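You operate a simulated robot arm through the tools that you are given. There is no shell and no other tool.

The job below is to be done with a simulated robot arm. You get a single attempt, and the scene is never put back.

Task
Boil the dark kettle and stand it on the round mat.
Fine: lid shut first; boil it on its base till it clicks off. Set down upright: dark kettle.

The check looks at the end state, three seconds after you hand in, the way a careful person would. Anything else that was tipped, shoved, dropped, spilled or broken makes it a failure. A push-on lid holds only when it is set on centred and level and pressed home; a screw cap is set on level and turned clockwise until tight.

Robot
A 6-joint arm with a two-finger gripper, fixed in place. Base frame: the origin is on the floor under the middle of its stand, x ahead of it, y to its left, z up. Units: mm, degrees, N and s.
It reaches about 1206 mm from its shoulder. Its first joint turns from -166.0 to 166.0 degrees. Payload 2.45 kg.
The TCP is the grasp point between the finger pads, 20 mm short of the fingertips. In the tool frame z runs along the fingers and y along their closing line. The gripper opens to 140 mm; its body begins 168 mm behind the TCP.
Orientation is that of the tool frame in the base frame, as a unit quaternion [w, x, y, z]. With the fingers straight down and closing along the base's y, the tool's x points along the base's -x, its y along +y and its z along -z.

Tools
- The arm moves only by the tool step_arm. Its argument "increments" is a list of rows, each a list of 7 numbers: the shift along the tool's x, y, z in mm, then the turn, a rotation vector about the tool's x, y, z in degrees, then the opening, from 0 (shut) to 1 (fully open). In form: [[dx, dy, dz, wx, wy, wz, fingers], ...]. A call has 1 to 20 rows; each row shifts and turns the commanded pose from where the row before left it, along the tool's axes as they then stand. Each row takes 0.2 s and may step no farther than 50 mm and 8.6 degrees from the row before; otherwise, or with a gripper value out of range, the whole call is refused. Where a pose cannot be reached the arm comes as near as it can. A force on the tool above 40 N (or 10 N above the force at the start of the call, whichever is more), or a blocked arm, ends the call early, and 0.2 s more pass. The fingers move at their own pace (about 45 mm/s each) and stop on an object; they squeeze with about 32 N. The grip force told is the motor's: it shows also when the fingers shut on nothing. Time passes only in rows, and 0.2 s behind the last, so rows that do not move let the fingers close. The reply holds the time, the measured pose of the TCP, the force on the tool along the base axes, the opening and the grip force, in the units named above and with some noise, with the torque about the TCP (base axes, N m) and any sound that the robot's microphone picked up.
- Cameras (640 x 400 px; columns grow to the right, rows downward): "scene" is fixed at [219.3, 651.9, 1375.5]; the picture's right is [-0.81, -0.59, 0.00], its down [-0.19, 0.26, -0.95] and it looks along [0.56, -0.76, -0.33] (base axes); focal length 374 px, centre (320, 200). "wrist" rides on the gripper at [78, 11, -209] in the tool frame; the picture's right is [-0.14, 0.99, 0.00], its down [-0.92, -0.13, -0.37] and it looks along [-0.36, -0.05, 0.93] (tool axes); focal length 280 px, centre (320, 200). There is no depth. A picture from a camera that has moved, and an enlarged one, comes with that camera's place and axes in the base frame and with its lens.
- capture(camera): a new picture of that camera. It takes no simulated time.
- close_up(camera, box): a new picture of the part [left, top, right, bottom] of that camera's present view, enlarged. It takes no simulated time.
- job_done(): hands the job in; it is judged then, once.

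Places have to be worked out from the pictures, the camera data and where the tool is seen. Open the gripper and draw the arm clear of the work before you hand the job in, unless the task says otherwise.

The tools are called after "Request:" as name(argument=value, ...) on one line, values as JSON. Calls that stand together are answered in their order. step_arm: Moves the arm, as the interface text tells. Its arguments: {"type":"object","properties":{"increments":{"type":"array","items":{"type":"array","items":{"type":"number"}}}},"required":["increments"]} The other tools are called the same way: capture (camera) takes a picture; close_up (camera, box) takes an enlarged picture of a part of a camera's view; job_done () hands the job in.

At the start:

```text
clock: 0.0
ee_pos: [635.8, -289.9, 1067.7]
ee_rot: [0.001, 0.0, 1.0, 0.0]
ft_force: [0.0, 0.1, 0.5]
ft_torque: [-0.02, 0.03, -0.03]
finger_gap: 140.0
gripper_force: 0.1
```

scene: 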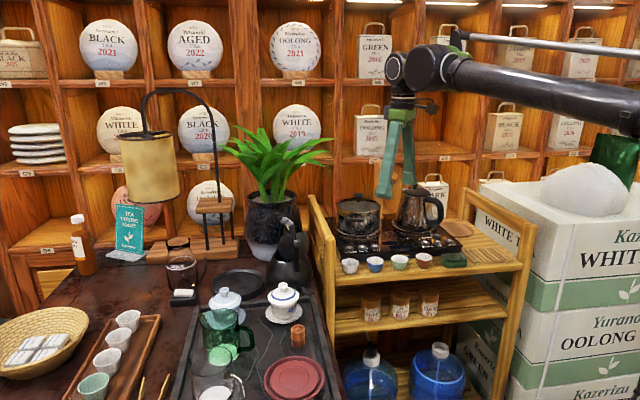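
wrist: 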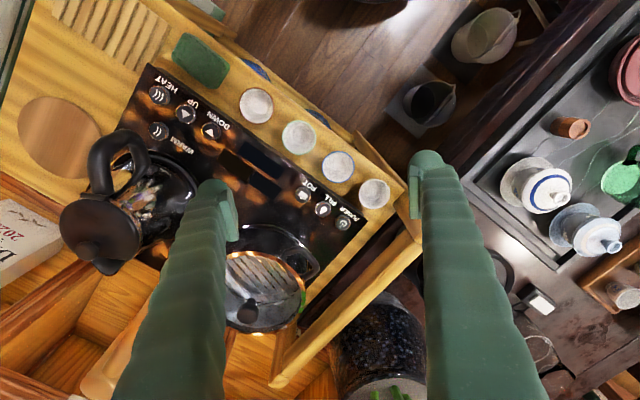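

I'll start with close looks at the cart with the kettle, its base, and the possible round mats.

Request:
close_up(camera="scene", box=[300, 160, 540, 310])

Request:
close_up(camera="scene", box=[140, 200, 340, 325])

Request:
close_up(camera="wrist", box=[0, 0, 400, 250])

Request:
close_up(camera="scene", box=[0, 220, 340, 400])

```text
2.67 times, centred on (420, 235) of scene
camera zoom: at [219.3, 651.9, 1375.5], right [-0.81, -0.59, 0.0], down [-0.19, 0.26, -0.95], along [0.56, -0.76, -0.33], focal length 998 px, centre (53, 107)
```

zoom: 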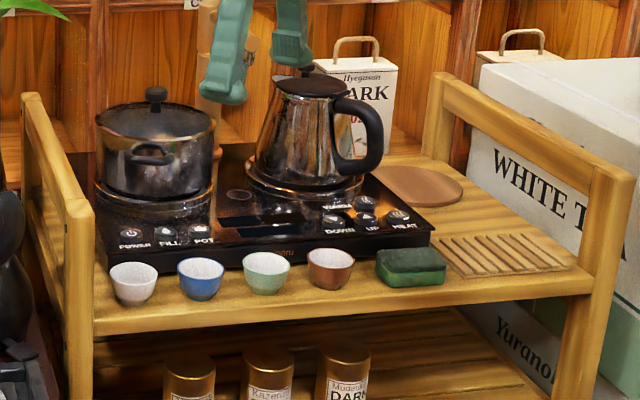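

```text
3.20 times, centred on (240, 262) of scene
camera zoom: at [219.3, 651.9, 1375.5], right [-0.81, -0.59, 0.0], down [-0.19, 0.26, -0.95], along [0.56, -0.76, -0.33], focal length 1198 px, centre (576, 0)
```

zoom: 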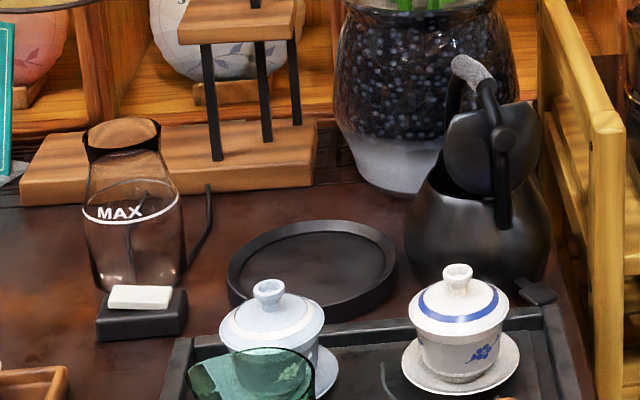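

```text
1.60 times, centred on (200, 125) of wrist
camera zoom: at [556.9, -279.0, 1276.8], right [0.14, 0.99, 0.0], down [0.92, -0.13, 0.37], along [0.37, -0.05, -0.93], focal length 449 px, centre (512, 320)
```

zoom: 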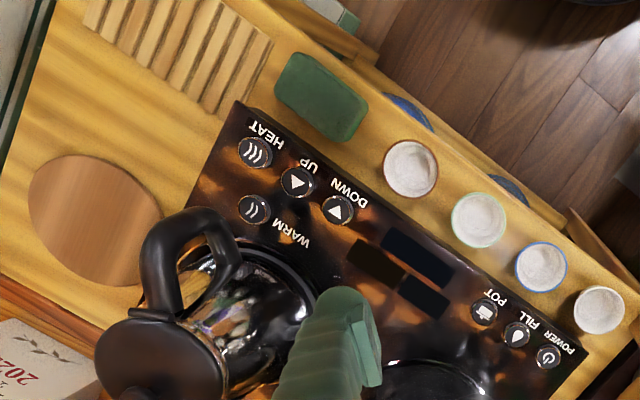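

```text
1.88 times, centred on (170, 310) of scene
camera zoom: at [219.3, 651.9, 1375.5], right [-0.81, -0.59, 0.0], down [-0.19, 0.26, -0.95], along [0.56, -0.76, -0.33], focal length 705 px, centre (602, -7)
```

zoom: 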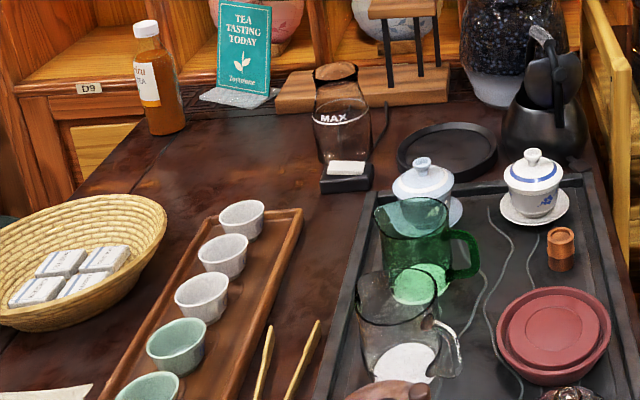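

The black kettle on the table has its hinged lid standing open. I'll zoom further on it, on the black round dish, and on the wooden round.

Request:
close_up(camera="scene", box=[250, 205, 330, 310])

Request:
close_up(camera="wrist", box=[440, 120, 640, 320])

Request:
close_up(camera="scene", box=[190, 250, 290, 320])

Request:
close_up(camera="scene", box=[320, 180, 480, 280])

```text
3.81 times, centred on (290, 258) of scene
camera zoom: at [219.3, 651.9, 1375.5], right [-0.81, -0.59, 0.0], down [-0.19, 0.26, -0.95], along [0.56, -0.76, -0.33], focal length 1426 px, centre (434, -19)
```

zoom: 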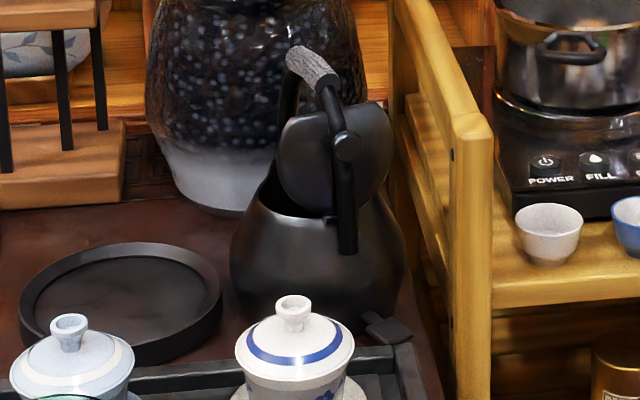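

```text
2.00 times, centred on (540, 220) of wrist
camera zoom: at [556.9, -279.0, 1276.8], right [0.14, 0.99, 0.0], down [0.92, -0.13, 0.37], along [0.37, -0.05, -0.93], focal length 561 px, centre (-120, 160)
```

zoom: 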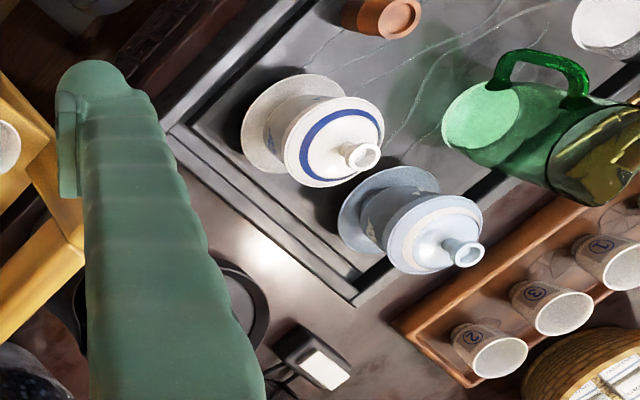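

```text
5.71 times, centred on (240, 285) of scene
camera zoom: at [219.3, 651.9, 1375.5], right [-0.81, -0.59, 0.0], down [-0.19, 0.26, -0.95], along [0.56, -0.76, -0.33], focal length 2139 px, centre (777, -286)
```

zoom: 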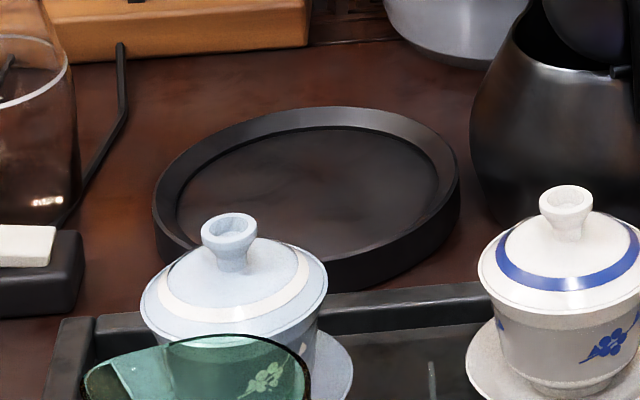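

```text
4.00 times, centred on (400, 230) of scene
camera zoom: at [219.3, 651.9, 1375.5], right [-0.81, -0.59, 0.0], down [-0.19, 0.26, -0.95], along [0.56, -0.76, -0.33], focal length 1498 px, centre (0, 80)
```

zoom: 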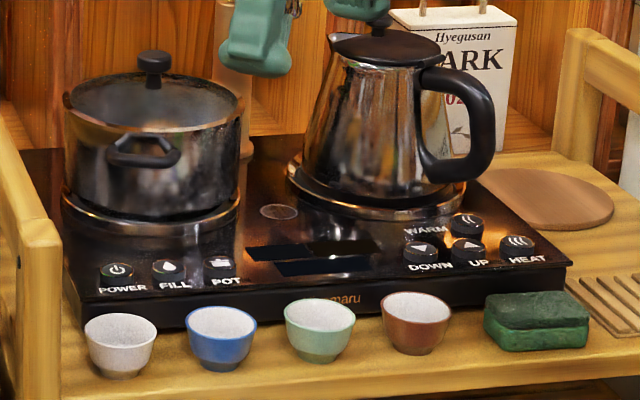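

The black kettle stands on the table near (870, -55), with its lid upright under the bail handle; the wooden round disc is on the cart near (572, -713). I'll move the wrist camera left and up a little to see the black kettle, its base and the black dish.

Request:
step_arm(increments=[[0, 0, -40, 0, 0, 0, 1], [0, 45, -10, 0, 0, 0, 1], [0, 45, 0, 0, 0, 0, 1], [0, 45, 0, 0, 0, 0, 1], [0, 45, 0, 0, 0, 0, 1], [0, 45, 0, 0, 0, 0, 1], [-30, 25, 0, 0, 0, 0, 1], [-30, 0, 0, 0, 0, 0, 1]])

Request:
capture(camera="wrist")

```text
clock: 1.8
ee_pos: [693.4, -39.8, 1118.1]
ee_rot: [0.0, 0.0, 1.0, 0.0]
ft_force: [-0.7, 0.3, 0.6]
ft_torque: [0.01, -0.08, 0.04]
finger_gap: 140.1
gripper_force: 0.1
```

```text
taken
camera wrist: at [615.6, -28.4, 1327.1], right [0.14, 0.99, 0.0], down [0.92, -0.13, 0.37], along [0.37, -0.05, -0.93], focal length 280 px, centre (320, 200)
```

wrist: 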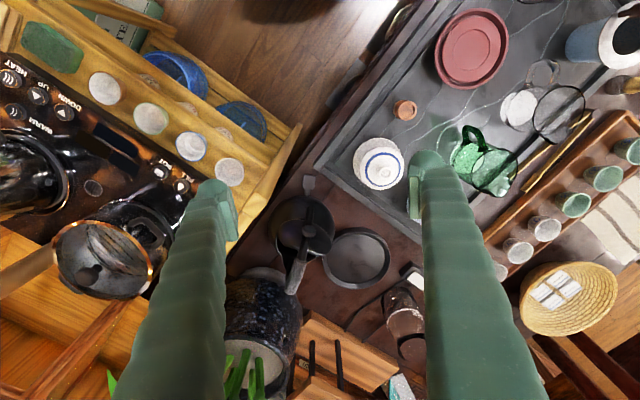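

Request:
close_up(camera="wrist", box=[230, 140, 430, 300])

Request:
close_up(camera="wrist", box=[260, 170, 350, 300])

```text
2.50 times, centred on (330, 220) of wrist
camera zoom: at [615.6, -28.4, 1327.1], right [0.14, 0.99, 0.0], down [0.92, -0.13, 0.37], along [0.37, -0.05, -0.93], focal length 701 px, centre (295, 150)
```

zoom: 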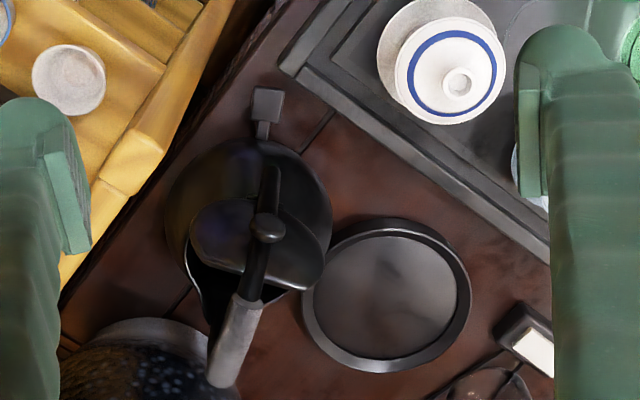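

```text
3.08 times, centred on (305, 235) of wrist
camera zoom: at [615.6, -28.4, 1327.1], right [0.14, 0.99, 0.0], down [0.92, -0.13, 0.37], along [0.37, -0.05, -0.93], focal length 863 px, centre (366, 92)
```

zoom: 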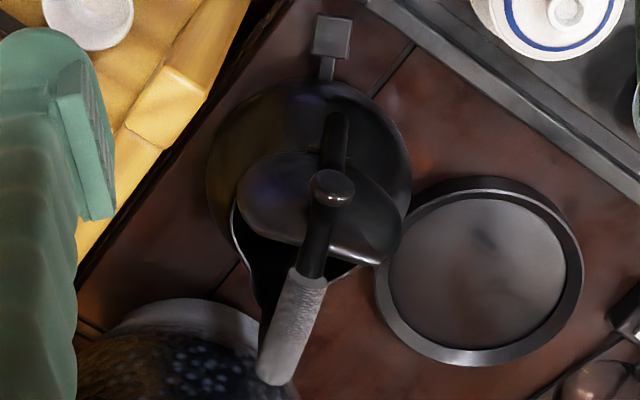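

The kettle is at about (890, -107), with its bail handle running away from me and a small paddle at the back foot; the lid is upright or askew under the handle. I'll tilt the wrist camera forward to see the lid and foot from the side.

Request:
step_arm(increments=[[0, 0, 0, 0, -8, 0, 1], [0, 0, 0, 0, -8, 0, 1], [0, 0, 0, 0, -8, 0, 1], [0, 0, 0, 0, -8, 0, 1], [0, 0, 0, 0, -8, 0, 1], [21.3, 0, 29, 0, 0, 0, 1], [21.3, 0, 29, 0, 0, 0, 1], [21.3, 0, 29, 0, 0, 0, 1], [0, 0, 0, 0, 0, 0, 1]])

Request:
capture(camera="wrist")

```text
clock: 3.8
ee_pos: [703.0, -41.4, 1009.2]
ee_rot: [0.344, 0.0, 0.939, 0.0]
ft_force: [0.7, -0.5, 0.4]
ft_torque: [0.0, 0.02, -0.02]
finger_gap: 140.0
gripper_force: 0.2
```

```text
taken
camera wrist: at [508.5, -28.8, 1119.9], right [0.1, 0.99, 0.09], down [0.47, -0.13, 0.88], along [0.88, -0.05, -0.48], focal length 280 px, centre (320, 200)
```

wrist: 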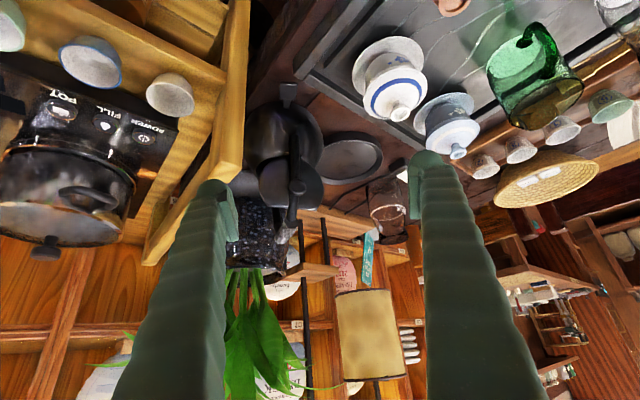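

Request:
close_up(camera="wrist", box=[220, 70, 400, 240])

Request:
close_up(camera="wrist", box=[230, 80, 350, 220])

```text
2.35 times, centred on (310, 155) of wrist
camera zoom: at [508.5, -28.8, 1119.9], right [0.1, 0.99, 0.09], down [0.47, -0.13, 0.88], along [0.88, -0.05, -0.48], focal length 660 px, centre (344, 306)
```

zoom: 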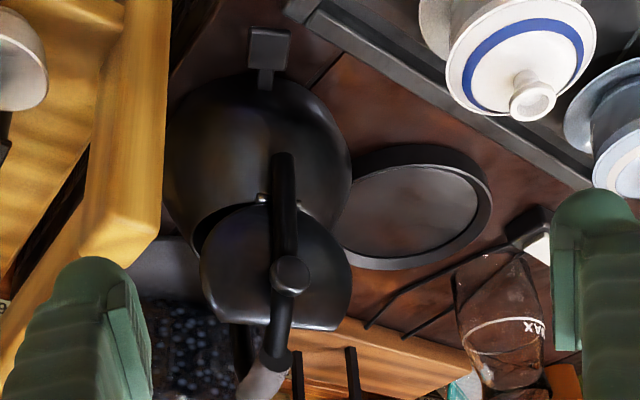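

```text
2.86 times, centred on (290, 150) of wrist
camera zoom: at [508.5, -28.8, 1119.9], right [0.1, 0.99, 0.09], down [0.47, -0.13, 0.88], along [0.88, -0.05, -0.48], focal length 801 px, centre (406, 343)
```

zoom: 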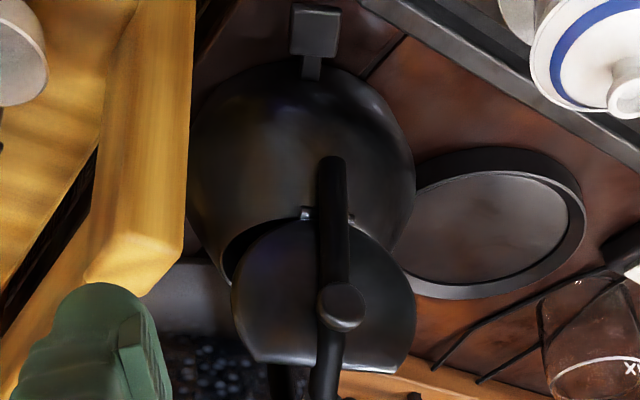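

The lid is hinged at the back of the mouth (silver pins) and stands vertical just in front of the rear handle strap. I want to know whether the kettle is already on a power base, so I'll zoom in hard on its foot and on the dish.

Request:
close_up(camera="scene", box=[260, 260, 320, 300])

Request:
close_up(camera="wrist", box=[270, 75, 340, 120])

Request:
close_up(camera="wrist", box=[310, 120, 400, 200])

```text
10.00 times, centred on (290, 280) of scene
camera zoom: at [219.3, 651.9, 1375.5], right [-0.81, -0.59, 0.0], down [-0.19, 0.26, -0.95], along [0.56, -0.76, -0.33], focal length 3744 px, centre (620, -600)
```

zoom: 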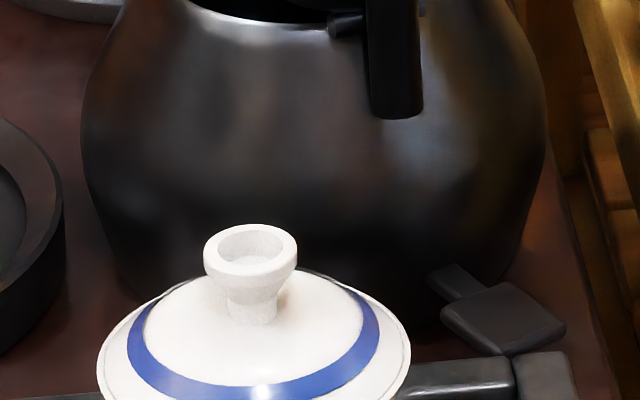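

```text
8.89 times, centred on (305, 98) of wrist
camera zoom: at [508.5, -28.8, 1119.9], right [0.1, 0.99, 0.09], down [0.47, -0.13, 0.88], along [0.88, -0.05, -0.48], focal length 2492 px, centre (453, 1111)
```

zoom: 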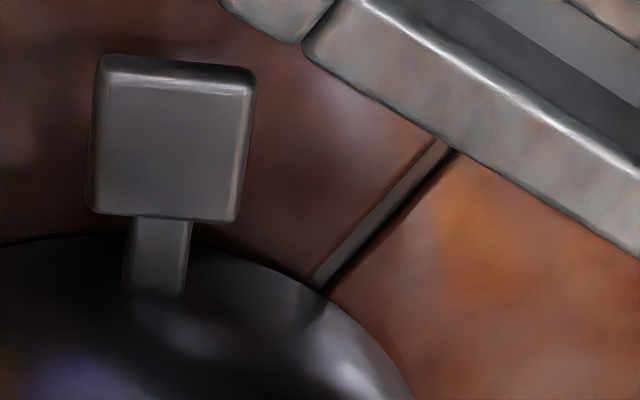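

```text
5.00 times, centred on (355, 160) of wrist
camera zoom: at [508.5, -28.8, 1119.9], right [0.1, 0.99, 0.09], down [0.47, -0.13, 0.88], along [0.88, -0.05, -0.48], focal length 1402 px, centre (145, 400)
```

zoom: 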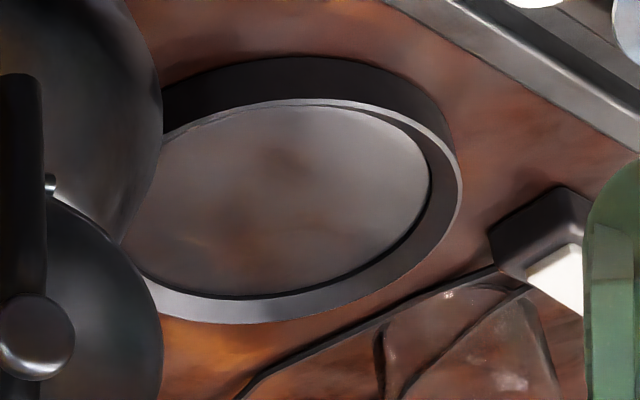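

There is a cart post/rail close on the kettle's right and plant leaves beyond it, so clearance matters. I'll look at the leaves in both cameras to locate them.

Request:
close_up(camera="scene", box=[210, 110, 350, 220])

Request:
close_up(camera="wrist", box=[200, 180, 420, 400])

```text
3.64 times, centred on (280, 165) of scene
camera zoom: at [219.3, 651.9, 1375.5], right [-0.81, -0.59, 0.0], down [-0.19, 0.26, -0.95], along [0.56, -0.76, -0.33], focal length 1361 px, centre (466, 327)
```

zoom: 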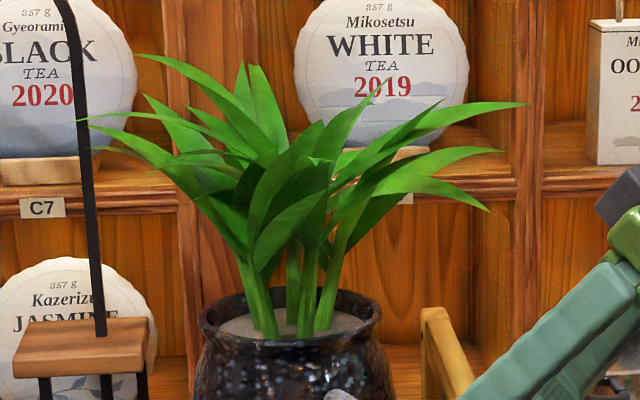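

```text
1.82 times, centred on (310, 290) of wrist
camera zoom: at [508.5, -28.8, 1119.9], right [0.1, 0.99, 0.09], down [0.47, -0.13, 0.88], along [0.88, -0.05, -0.48], focal length 510 px, centre (338, 36)
```

zoom: 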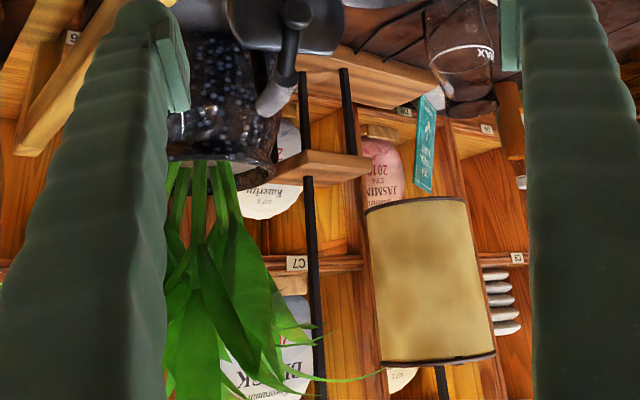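

The jar mouth is near (1083, -237, 950) and the leaves stay clear of the region above the kettle. The plan is to straddle the rear strap from behind the lid with a narrow gripper, push the lid forward and press it down. I'll straighten the tool, yaw about 27° to match the handle plane, and move above the rear strap.

Request:
step_arm(increments=[[0, 0, -20, 0, 8, 0, 0.5], [0, 0, -20, 0, 8, 0, 0.3], [0, 0, 0, 0, 8, 0, 0.286], [0, 0, 0, 0, 8, 0, 0.286], [0, 0, 0, 0, 8, 0, 0.286], [0, 0, -10, 0, 0, 8, 0.286], [0, 0, -10, 0, 0, 8, 0.286], [0, 0, -10, 0, 0, 8, 0.286], [0, 0, 0, 0, 0, 3, 0.286], [0, 0, 0, 0, 0, 0, 0.286]])

Request:
capture(camera="wrist")

Request:
capture(camera="scene")

```text
clock: 6.0
ee_pos: [678.4, -41.2, 1071.9]
ee_rot: [0.001, 0.233, 0.972, -0.001]
ft_force: [-0.1, 0.0, 0.7]
ft_torque: [0.0, -0.03, -0.01]
finger_gap: 40.2
gripper_force: 0.1
```

```text
taken
camera wrist: at [613.7, 5.1, 1281.7], right [0.57, 0.82, 0.0], down [0.76, -0.53, 0.37], along [0.3, -0.21, -0.93], focal length 280 px, centre (320, 200)
```

wrist: 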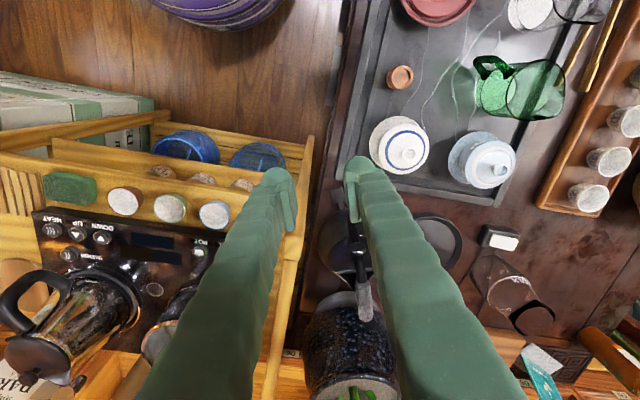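

```text
taken
```

scene: 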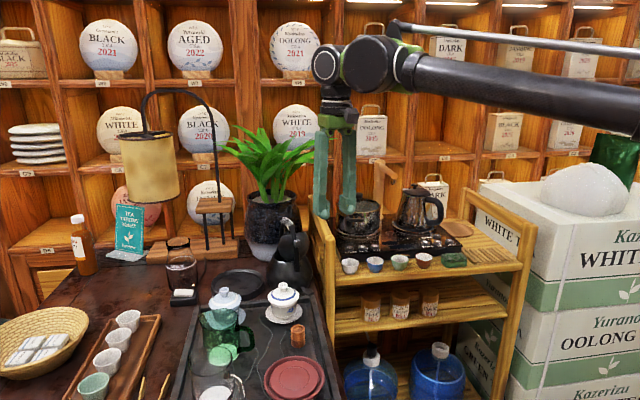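

The yaw now matches the handle line. I'll move above the point just behind the rear strap at (825, -71), staying high.

Request:
step_arm(increments=[[-36, 10, 0, 0, 0, 0, 0.286], [-36, 10, 0, 0, 0, 0, 0.286], [-36, 10, 0, 0, 0, 0, 0.286], [-36, 10, 0, 0, 0, 0, 0.286], [0, 0, 20, 0, 0, 0, 0.286], [0, 0, 20, 0, 0, 0, 0.286], [0, 0, 0, 0, 0, 0, 0.286]])

Request:
capture(camera="wrist")

Request:
close_up(camera="scene", box=[220, 120, 380, 300])

```text
clock: 7.6
ee_pos: [827.5, -70.2, 1031.0]
ee_rot: [0.0, 0.234, 0.972, -0.001]
ft_force: [-0.4, 0.6, 0.3]
ft_torque: [0.0, -0.02, -0.01]
finger_gap: 39.9
gripper_force: 0.0
```

```text
taken
camera wrist: at [761.2, -24.3, 1241.0], right [0.57, 0.82, 0.0], down [0.76, -0.53, 0.37], along [0.3, -0.21, -0.93], focal length 280 px, centre (320, 200)
```

wrist: 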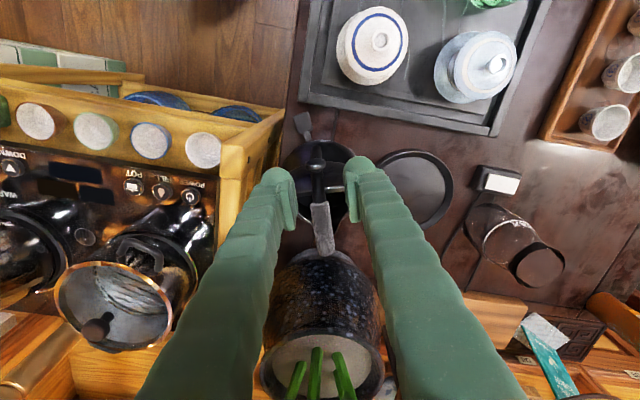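

```text
2.22 times, centred on (300, 210) of scene
camera zoom: at [219.3, 651.9, 1375.5], right [-0.81, -0.59, 0.0], down [-0.19, 0.26, -0.95], along [0.56, -0.76, -0.33], focal length 832 px, centre (364, 178)
```

zoom: 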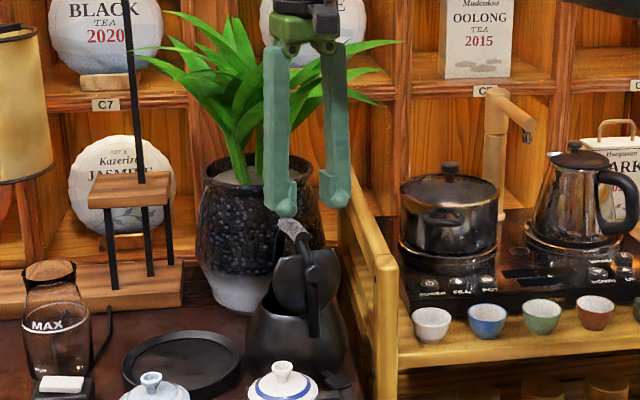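

Request:
close_up(camera="wrist", box=[240, 100, 400, 270])

Request:
close_up(camera="scene", box=[270, 180, 350, 300])

```text
2.35 times, centred on (320, 185) of wrist
camera zoom: at [761.2, -24.3, 1241.0], right [0.57, 0.82, 0.0], down [0.76, -0.53, 0.37], along [0.3, -0.21, -0.93], focal length 660 px, centre (320, 235)
```

zoom: 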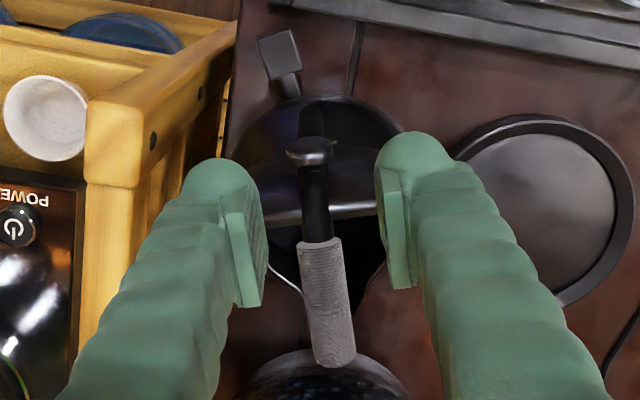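

```text
3.33 times, centred on (310, 240) of scene
camera zoom: at [219.3, 651.9, 1375.5], right [-0.81, -0.59, 0.0], down [-0.19, 0.26, -0.95], along [0.56, -0.76, -0.33], focal length 1248 px, centre (353, 67)
```

zoom: 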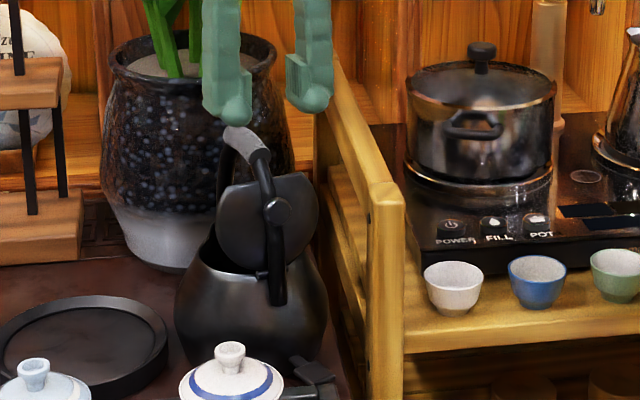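

The handle is centred between the fingers. I'll descend behind the lid with the fingers straddling the rear strap, to fingertips about z 905.

Request:
step_arm(increments=[[0, 0, 30, 0, 0, 0, 0.286], [0, 0, 30, 0, 0, 0, 0.286], [0, 0, 25, 0, 0, 0, 0.286], [0, 0, 20, 0, 0, 0, 0.286], [0, 0, 0, 0, 0, 0, 0.286]])

Request:
close_up(camera="wrist", box=[240, 100, 400, 270])

Request:
close_up(camera="scene", box=[250, 180, 350, 300])

```text
clock: 8.8
ee_pos: [825.6, -69.5, 926.7]
ee_rot: [0.0, 0.233, 0.973, 0.0]
ft_force: [-1.0, -0.1, -0.6]
ft_torque: [0.0, 0.0, -0.02]
finger_gap: 40.1
gripper_force: 0.1
```

```text
2.35 times, centred on (320, 185) of wrist
camera zoom: at [760.5, -23.8, 1136.3], right [0.57, 0.82, 0.0], down [0.76, -0.53, 0.37], along [0.3, -0.21, -0.93], focal length 660 px, centre (320, 235)
```

zoom: 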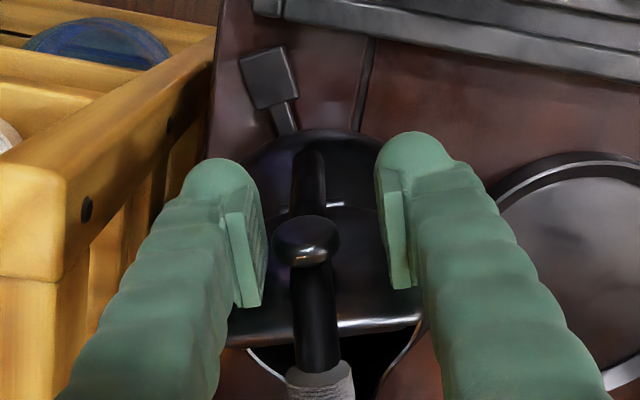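

```text
3.33 times, centred on (300, 240) of scene
camera zoom: at [219.3, 651.9, 1375.5], right [-0.81, -0.59, 0.0], down [-0.19, 0.26, -0.95], along [0.56, -0.76, -0.33], focal length 1248 px, centre (387, 67)
```

zoom: 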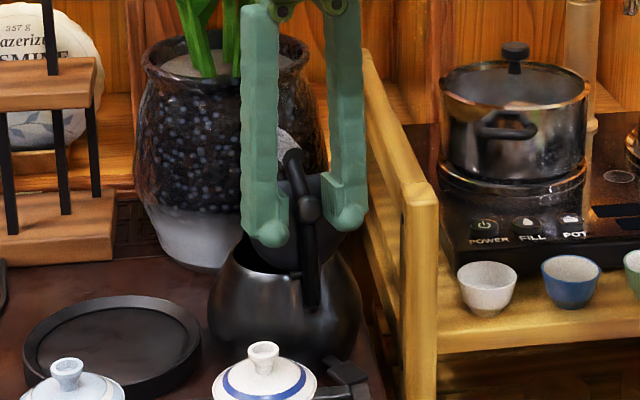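

The fingers straddle the strap behind the lid, clear of the post. I'll push forward gently along the handle plane, watching the force.

Request:
step_arm(increments=[[-6, 0, 0, 0, 0, 0, 0.286], [-6, 0, 0, 0, 0, 0, 0.286], [-6, 0, 0, 0, 0, 0, 0.286], [-6, 0, 0, 0, 0, 0, 0.286], [-6, 0, 0, 0, 0, 0, 0.286], [0, 0, 0, 0, 0, 0, 0.286]])

Request:
close_up(camera="wrist", box=[240, 100, 400, 270])

Request:
close_up(camera="scene", box=[250, 180, 350, 300])

```text
clock: 10.2
ee_pos: [854.2, -84.0, 926.9]
ee_rot: [0.001, 0.233, 0.972, 0.0]
ft_force: [-0.8, -0.1, -0.5]
ft_torque: [-0.01, 0.01, 0.0]
finger_gap: 40.1
gripper_force: 0.1
```

```text
2.35 times, centred on (320, 185) of wrist
camera zoom: at [787.2, -38.1, 1136.7], right [0.57, 0.82, 0.0], down [0.76, -0.53, 0.37], along [0.3, -0.21, -0.93], focal length 660 px, centre (320, 235)
```

zoom: 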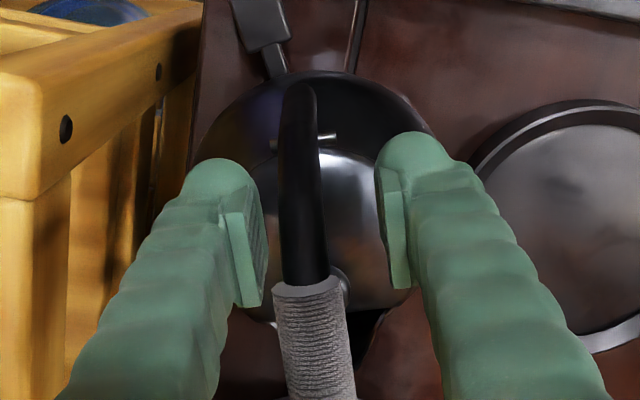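

```text
3.33 times, centred on (300, 240) of scene
camera zoom: at [219.3, 651.9, 1375.5], right [-0.81, -0.59, 0.0], down [-0.19, 0.26, -0.95], along [0.56, -0.76, -0.33], focal length 1248 px, centre (387, 67)
```

zoom: 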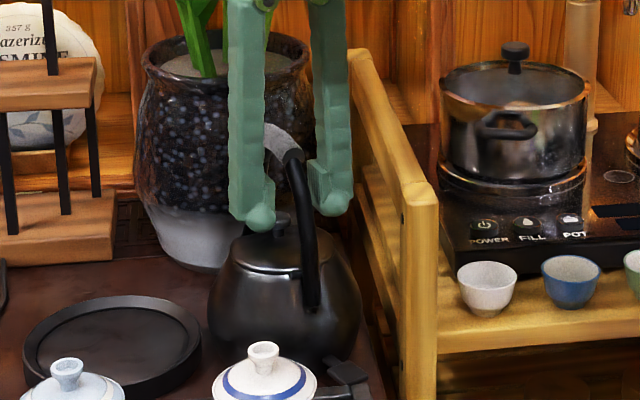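

The lid swung down by itself and now looks shut with its knob under the handle. I'll move forward over the lid centre and press down lightly to confirm it is home.

Request:
step_arm(increments=[[-15, 0, 0, 0, 0, 0, 0.286], [-15, 0, 0, 0, 0, 0, 0.286], [-12, 0, 0, 0, 0, 0, 0.286], [0, 0, 10, 0, 0, 0, 0.286], [0, 0, 10, 0, 0, 0, 0.286], [0, 0, 0, 0, 0, 0, 0.286]])

Request:
close_up(camera="scene", box=[250, 180, 350, 300])

Request:
close_up(camera="wrist", box=[240, 100, 400, 270])

```text
clock: 11.6
ee_pos: [891.1, -103.0, 906.5]
ee_rot: [0.001, 0.233, 0.972, -0.001]
ft_force: [0.2, -0.4, -0.4]
ft_torque: [0.02, -0.01, 0.01]
finger_gap: 40.0
gripper_force: 0.1
```

```text
3.33 times, centred on (300, 240) of scene
camera zoom: at [219.3, 651.9, 1375.5], right [-0.81, -0.59, 0.0], down [-0.19, 0.26, -0.95], along [0.56, -0.76, -0.33], focal length 1248 px, centre (387, 67)
```

zoom: 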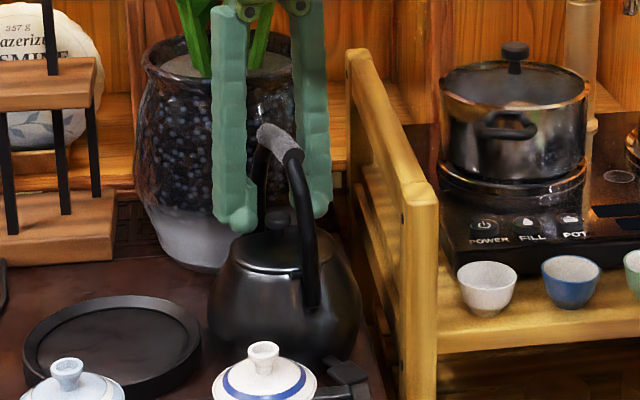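

```text
2.35 times, centred on (320, 185) of wrist
camera zoom: at [824.9, -56.9, 1116.6], right [0.57, 0.82, 0.0], down [0.76, -0.53, 0.37], along [0.3, -0.21, -0.93], focal length 660 px, centre (320, 235)
```

zoom: 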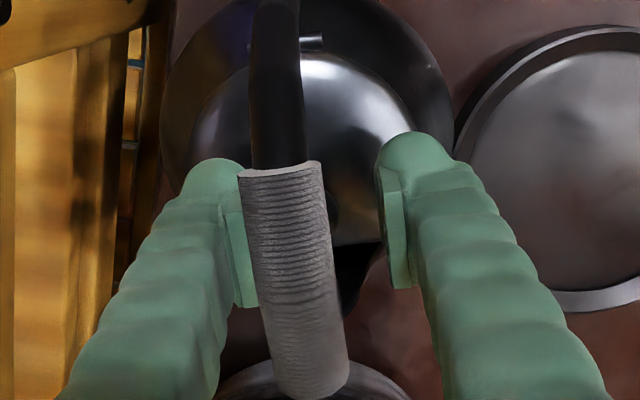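

The grip sits about 5 mm to the left of the gap centre, so I'll shift the tool by -5 mm in y and lower gently onto the lid to press it home.

Request:
step_arm(increments=[[0, -5, 0, 0, 0, 0, 0.3], [0, 0, 5, 0, 0, 0, 0.3], [0, 0, 5, 0, 0, 0, 0.3], [0, 0, 4, 0, 0, 0, 0.3], [0, 0, 4, 0, 0, 0, 0.3], [0, 0, 4, 0, 0, 0, 0.3]])

```text
clock: 13.0
ee_pos: [888.0, -107.9, 886.6]
ee_rot: [0.001, 0.233, 0.972, 0.0]
ft_force: [6.3, -2.3, 17.2]
ft_torque: [-0.4, 0.28, 0.12]
finger_gap: 41.6
gripper_force: 0.2
```

Contact at about 17 N with the fingertips at z≈867. I'll check the picture for what is being touched.

Request:
close_up(camera="wrist", box=[240, 100, 400, 270])

Request:
close_up(camera="scene", box=[250, 200, 330, 300])

```text
2.35 times, centred on (320, 185) of wrist
camera zoom: at [822.0, -61.7, 1095.8], right [0.57, 0.82, 0.0], down [0.76, -0.53, 0.37], along [0.3, -0.21, -0.93], focal length 660 px, centre (320, 235)
```

zoom: 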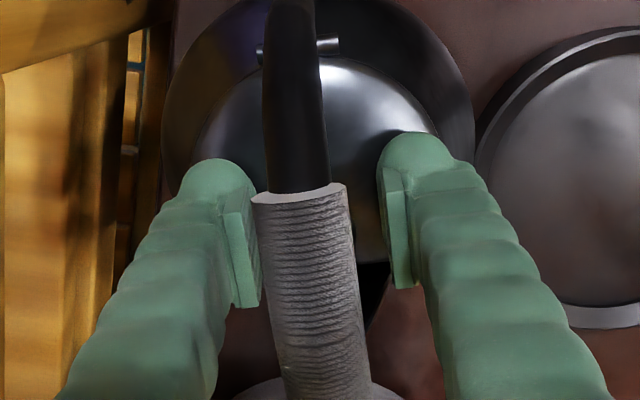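

```text
4.00 times, centred on (290, 250) of scene
camera zoom: at [219.3, 651.9, 1375.5], right [-0.81, -0.59, 0.0], down [-0.19, 0.26, -0.95], along [0.56, -0.76, -0.33], focal length 1498 px, centre (440, 0)
```

zoom: 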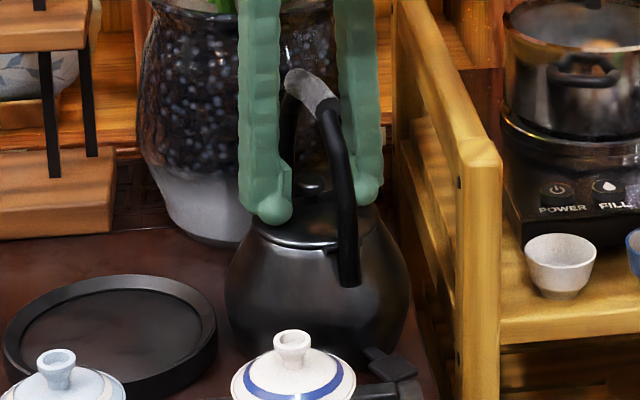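

The lid is seated. I'll lift straight up off the handle, back away towards the robot, and tilt the tool so I can look at the kettle's foot and the paddle up close.

Request:
step_arm(increments=[[0, 0, -10, 0, 0, 0, 0.3], [0, 0, -30, 0, 0, 0, 0.3], [0, 0, -40, 0, 0, 0, 0.3], [0, 0, -40, 0, 0, 0, 0.3], [37.5, -5.7, 0, 0, 0, 0, 0.3], [37.5, -5.7, 0, 0, 0, 0, 0.3], [37.5, -5.7, 0, 0, 0, 0, 0.3], [37.5, -5.7, 0, 0, 0, 0, 0.3], [37.5, -5.7, 0, 0, 0, -5, 0.3], [0, 0, 0, 0, 0, -5, 0.3], [0, 0, 0, 0, -8, 0, 0.3], [0, 0, 0, 0, -8, 0, 0.3], [0, 0, 0, 0, -8, 0, 0.3], [0, 0, 0, 0, -8, 0, 0.3], [0, 0, 0, 0, -3, 0, 0.0], [0, 0, 0, 0, 0, 0, 0.0]])

Request:
capture(camera="wrist")

Request:
close_up(camera="wrist", box=[230, 40, 400, 200])

```text
clock: 16.4
ee_pos: [708.1, -47.1, 1005.0]
ee_rot: [0.297, 0.141, 0.943, -0.044]
ft_force: [-0.2, 0.2, -0.2]
ft_torque: [0.02, 0.0, 0.01]
finger_gap: 0.1
gripper_force: 8.4
```

```text
taken
camera wrist: at [534.0, 17.4, 1131.8], right [0.4, 0.91, 0.08], down [0.48, -0.28, 0.83], along [0.78, -0.29, -0.55], focal length 280 px, centre (320, 200)
```

wrist: 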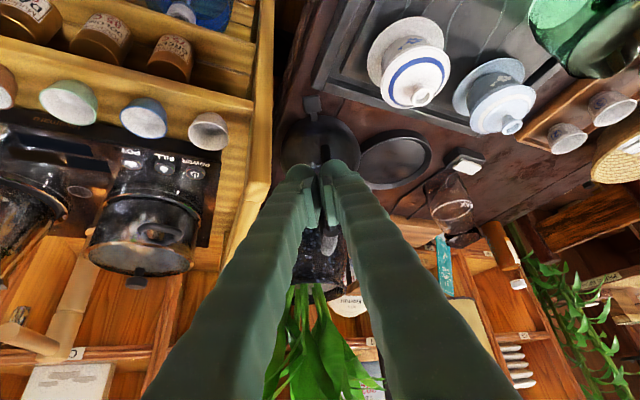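

```text
2.50 times, centred on (315, 120) of wrist
camera zoom: at [534.0, 17.4, 1131.8], right [0.4, 0.91, 0.08], down [0.48, -0.28, 0.83], along [0.78, -0.29, -0.55], focal length 701 px, centre (332, 400)
```

zoom: 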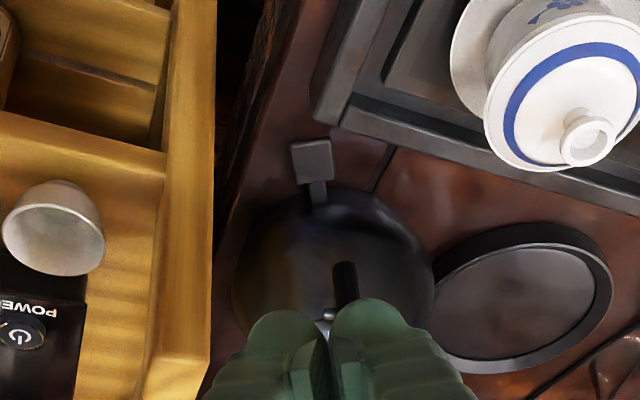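

The foot still looks directly on the table from here. I'll come in closer behind the paddle with the fingers shut, stopping about 50 mm above it to look again.

Request:
step_arm(increments=[[5.5, -0.3, 36.4, 0, 0, 0, 0], [5.5, -0.3, 36.4, 0, 0, 0, 0], [5.5, -0.3, 36.4, 0, 0, 0, 0], [0, 0, 0, 0, 0, 0, 0]])

Request:
close_up(camera="wrist", box=[230, 60, 410, 200])

Request:
close_up(camera="scene", box=[260, 200, 360, 310])

```text
clock: 17.4
ee_pos: [753.7, -62.9, 905.1]
ee_rot: [0.298, 0.141, 0.943, -0.045]
ft_force: [-0.2, -0.3, 0.3]
ft_torque: [-0.01, -0.02, 0.01]
finger_gap: 0.0
gripper_force: 29.5
```

```text
2.86 times, centred on (320, 130) of wrist
camera zoom: at [580.3, 2.5, 1032.4], right [0.4, 0.91, 0.08], down [0.48, -0.28, 0.83], along [0.78, -0.29, -0.55], focal length 801 px, centre (320, 400)
```

zoom: 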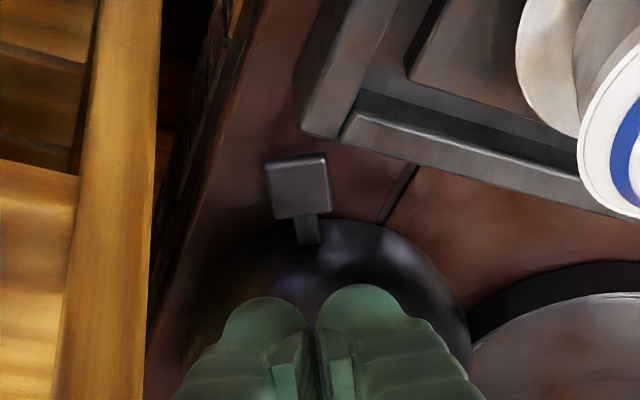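

```text
3.64 times, centred on (310, 255) of scene
camera zoom: at [219.3, 651.9, 1375.5], right [-0.81, -0.59, 0.0], down [-0.19, 0.26, -0.95], along [0.56, -0.76, -0.33], focal length 1361 px, centre (356, 0)
```

zoom: 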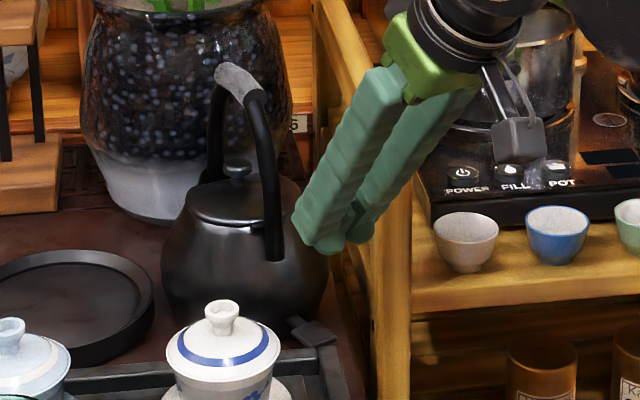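

The lid is shut and level. The paddle is near (801, -79, 767) and about 25 mm square; I'll bring the closed fingertips to about 40 mm above its outer half.

Request:
step_arm(increments=[[2.9, -0.5, 28.5, 0, 0, 0, 0], [2.9, -0.5, 28.5, 0, 0, 0, 0], [2.9, -0.5, 28.5, 0, 0, 0, 0], [0, 0, 0, 0, 0, 0, 0]])

Request:
close_up(camera="wrist", box=[230, 80, 410, 220])

Request:
close_up(camera="scene", box=[270, 230, 350, 310])

```text
clock: 18.4
ee_pos: [794.4, -75.1, 831.4]
ee_rot: [0.299, 0.141, 0.943, -0.045]
ft_force: [-0.1, 0.9, -0.4]
ft_torque: [-0.02, -0.03, 0.02]
finger_gap: 0.0
gripper_force: 29.4
```

```text
2.86 times, centred on (320, 150) of wrist
camera zoom: at [621.0, -11.7, 957.4], right [0.4, 0.91, 0.08], down [0.48, -0.28, 0.83], along [0.78, -0.29, -0.55], focal length 801 px, centre (320, 343)
```

zoom: 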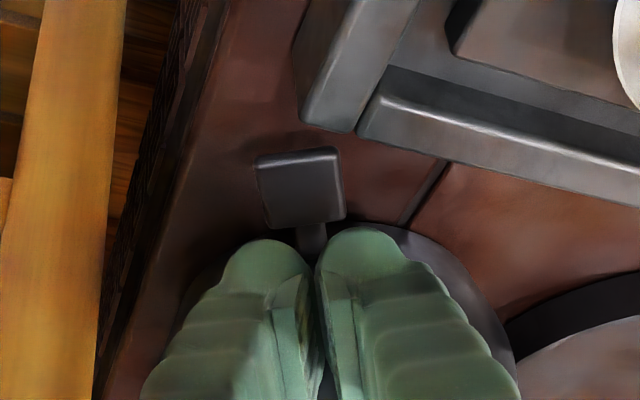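

```text
5.00 times, centred on (310, 270) of scene
camera zoom: at [219.3, 651.9, 1375.5], right [-0.81, -0.59, 0.0], down [-0.19, 0.26, -0.95], along [0.56, -0.76, -0.33], focal length 1872 px, centre (370, -150)
```

zoom: 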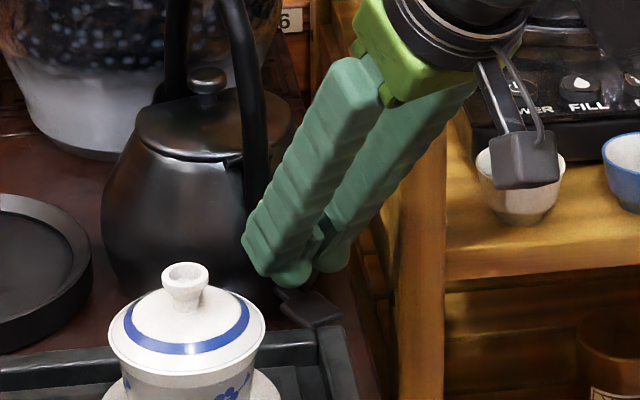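

Tips are about 40 mm above the paddle's outer half. I'll go straight down in small steps until the paddle gives.

Request:
step_arm(increments=[[2.87, 0, 4.1, 0, 0, 0, 0], [2.87, 0, 4.1, 0, 0, 0, 0], [2.87, 0, 4.1, 0, 0, 0, 0], [2.87, 0, 4.1, 0, 0, 0, 0], [2.87, 0, 4.1, 0, 0, 0, 0], [2.87, 0, 4.1, 0, 0, 0, 0], [1.72, 0, 2.46, 0, 0, 0, 0], [0, 0, 0, 0, 0, 0, 0]])

Request:
close_up(camera="wrist", box=[230, 80, 410, 220])

Request:
close_up(camera="scene", box=[270, 230, 350, 310])

```text
clock: 20.2
ee_pos: [794.4, -76.7, 798.9]
ee_rot: [0.298, 0.141, 0.943, -0.045]
ft_force: [-0.6, -1.6, 15.1]
ft_torque: [-0.01, 0.05, 0.0]
finger_gap: 6.2
gripper_force: 29.6
```

```text
2.86 times, centred on (320, 150) of wrist
camera zoom: at [620.6, -11.5, 925.0], right [0.4, 0.91, 0.08], down [0.48, -0.28, 0.83], along [0.78, -0.29, -0.55], focal length 801 px, centre (320, 343)
```

zoom: 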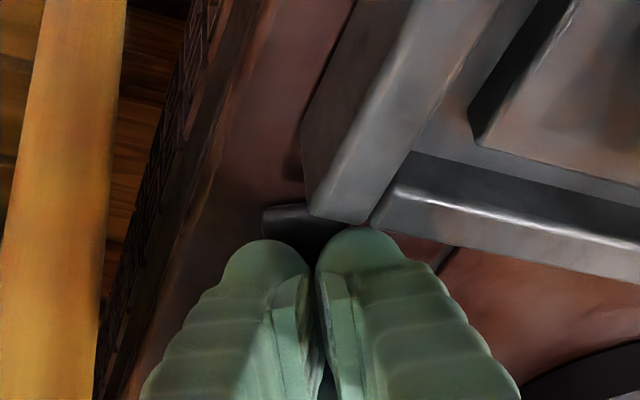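

```text
5.00 times, centred on (310, 270) of scene
camera zoom: at [219.3, 651.9, 1375.5], right [-0.81, -0.59, 0.0], down [-0.19, 0.26, -0.95], along [0.56, -0.76, -0.33], focal length 1872 px, centre (370, -150)
```

zoom: 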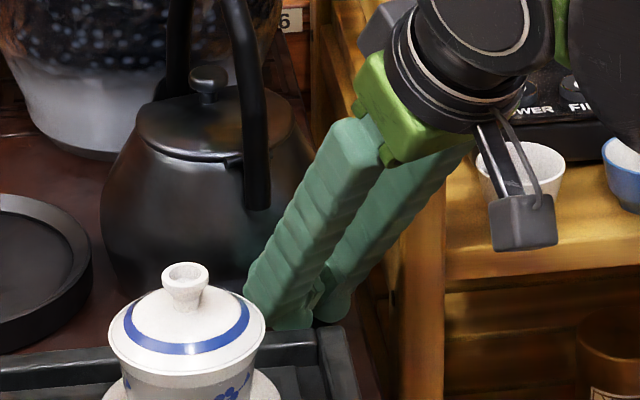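

The paddle pushed back with 15 N but wedged the two fingertips 6 mm apart and nothing clicked. I'll lift a little, shift 14 mm sideways so one fingertip lands on the middle of the paddle, and press again.

Request:
step_arm(increments=[[-5.74, 0, -8.2, 0, 0, 0, 0], [-5.74, 0, -8.2, 0, 0, 0, 0], [0, 14, 0, 0, 0, 0, 0], [0, 0, 0, 0, 0, 0, 0]])

Request:
close_up(camera="wrist", box=[230, 80, 410, 220])

Request:
close_up(camera="scene", box=[285, 260, 335, 310])

```text
clock: 21.2
ee_pos: [798.7, -62.6, 818.7]
ee_rot: [0.298, 0.141, 0.943, -0.045]
ft_force: [0.9, 0.2, -0.1]
ft_torque: [-0.03, -0.03, -0.04]
finger_gap: 0.0
gripper_force: 29.9
```

```text
2.86 times, centred on (320, 150) of wrist
camera zoom: at [624.9, 2.3, 945.2], right [0.4, 0.91, 0.08], down [0.48, -0.28, 0.83], along [0.78, -0.29, -0.55], focal length 801 px, centre (320, 343)
```

zoom: 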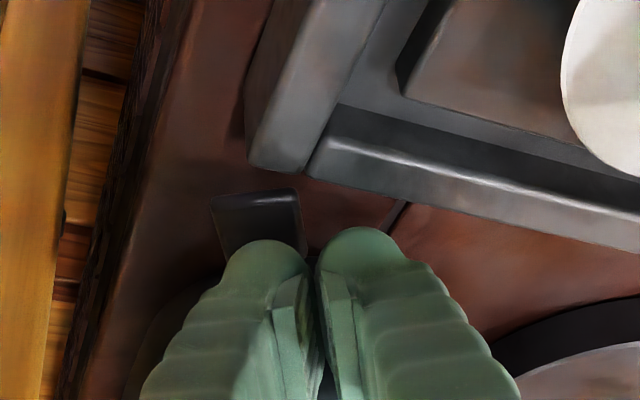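

```text
8.00 times, centred on (310, 285) of scene
camera zoom: at [219.3, 651.9, 1375.5], right [-0.81, -0.59, 0.0], down [-0.19, 0.26, -0.95], along [0.56, -0.76, -0.33], focal length 2995 px, centre (400, -480)
```

zoom: 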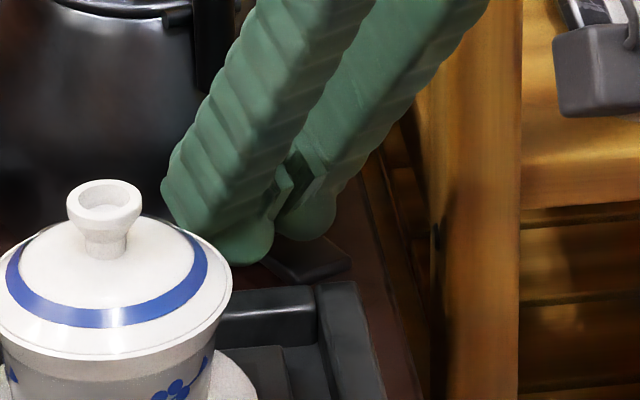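

The left finger is lined up with the paddle. Pressing down in small steps.

Request:
step_arm(increments=[[2.3, 0, 3.28, 0, 0, 0, 0], [2.3, 0, 3.28, 0, 0, 0, 0], [2.3, 0, 3.28, 0, 0, 0, 0], [2.3, 0, 3.28, 0, 0, 0, 0], [1.15, 0, 1.64, 0, 0, 0, 0], [1.15, 0, 1.64, 0, 0, 0, 0]])

Request:
close_up(camera="wrist", box=[230, 80, 410, 220])

```text
clock: 22.6
ee_pos: [797.0, -63.3, 798.8]
ee_rot: [0.299, 0.141, 0.943, -0.045]
ft_force: [-1.1, -0.4, 15.7]
ft_torque: [-0.15, 0.05, 0.01]
finger_gap: 0.2
gripper_force: 29.0
```

```text
2.86 times, centred on (320, 150) of wrist
camera zoom: at [624.5, 1.7, 925.3], right [0.4, 0.91, 0.08], down [0.48, -0.28, 0.83], along [0.78, -0.29, -0.55], focal length 801 px, centre (320, 343)
```

zoom: 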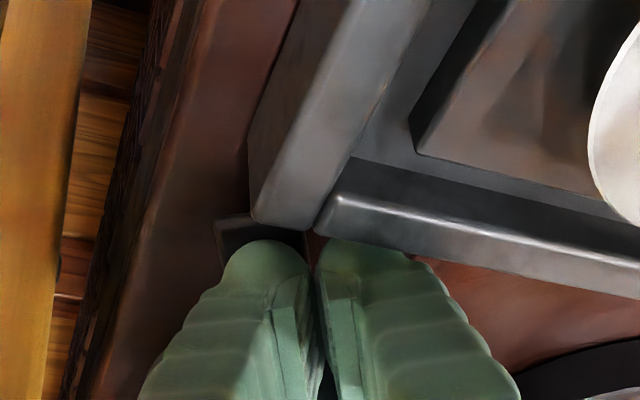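

15.7 N on the paddle, no give and no click. Before pressing any harder I'll check that the kettle isn't being tipped.

Request:
close_up(camera="scene", box=[250, 200, 350, 310])

Request:
close_up(camera="scene", box=[290, 260, 330, 300])

```text
3.64 times, centred on (300, 255) of scene
camera zoom: at [219.3, 651.9, 1375.5], right [-0.81, -0.59, 0.0], down [-0.19, 0.26, -0.95], along [0.56, -0.76, -0.33], focal length 1361 px, centre (393, 0)
```

zoom: 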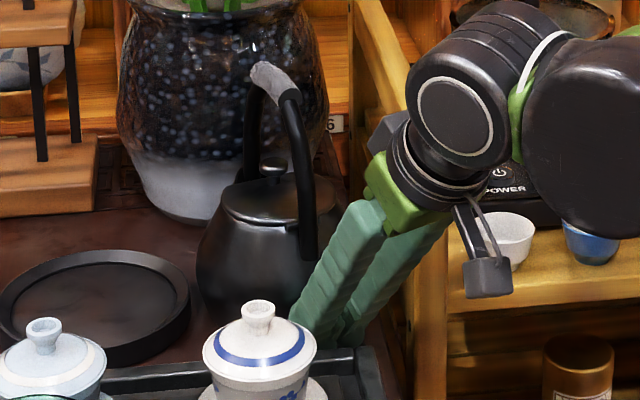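

```text
10.00 times, centred on (310, 280) of scene
camera zoom: at [219.3, 651.9, 1375.5], right [-0.81, -0.59, 0.0], down [-0.19, 0.26, -0.95], along [0.56, -0.76, -0.33], focal length 3744 px, centre (420, -600)
```

zoom: 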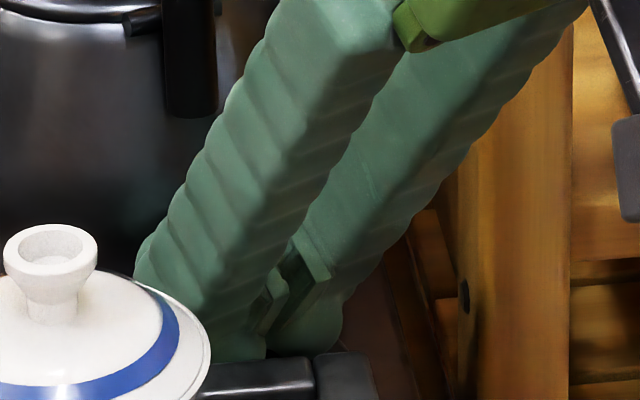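

No visible tipping. I'll add about 1.5 mm more in fine steps and watch for a click.

Request:
step_arm(increments=[[0.57, 0, 0.82, 0, 0, 0, 0], [0.29, 0, 0.41, 0, 0, 0, 0], [0, 0, 0, 0, 0, 0, 0]])

```text
clock: 23.4
ee_pos: [798.6, -62.7, 796.9]
ee_rot: [0.298, 0.141, 0.943, -0.045]
ft_force: [-6.0, 0.8, 17.7]
ft_torque: [-0.14, 0.22, -0.04]
finger_gap: 0.1
gripper_force: 29.5
```

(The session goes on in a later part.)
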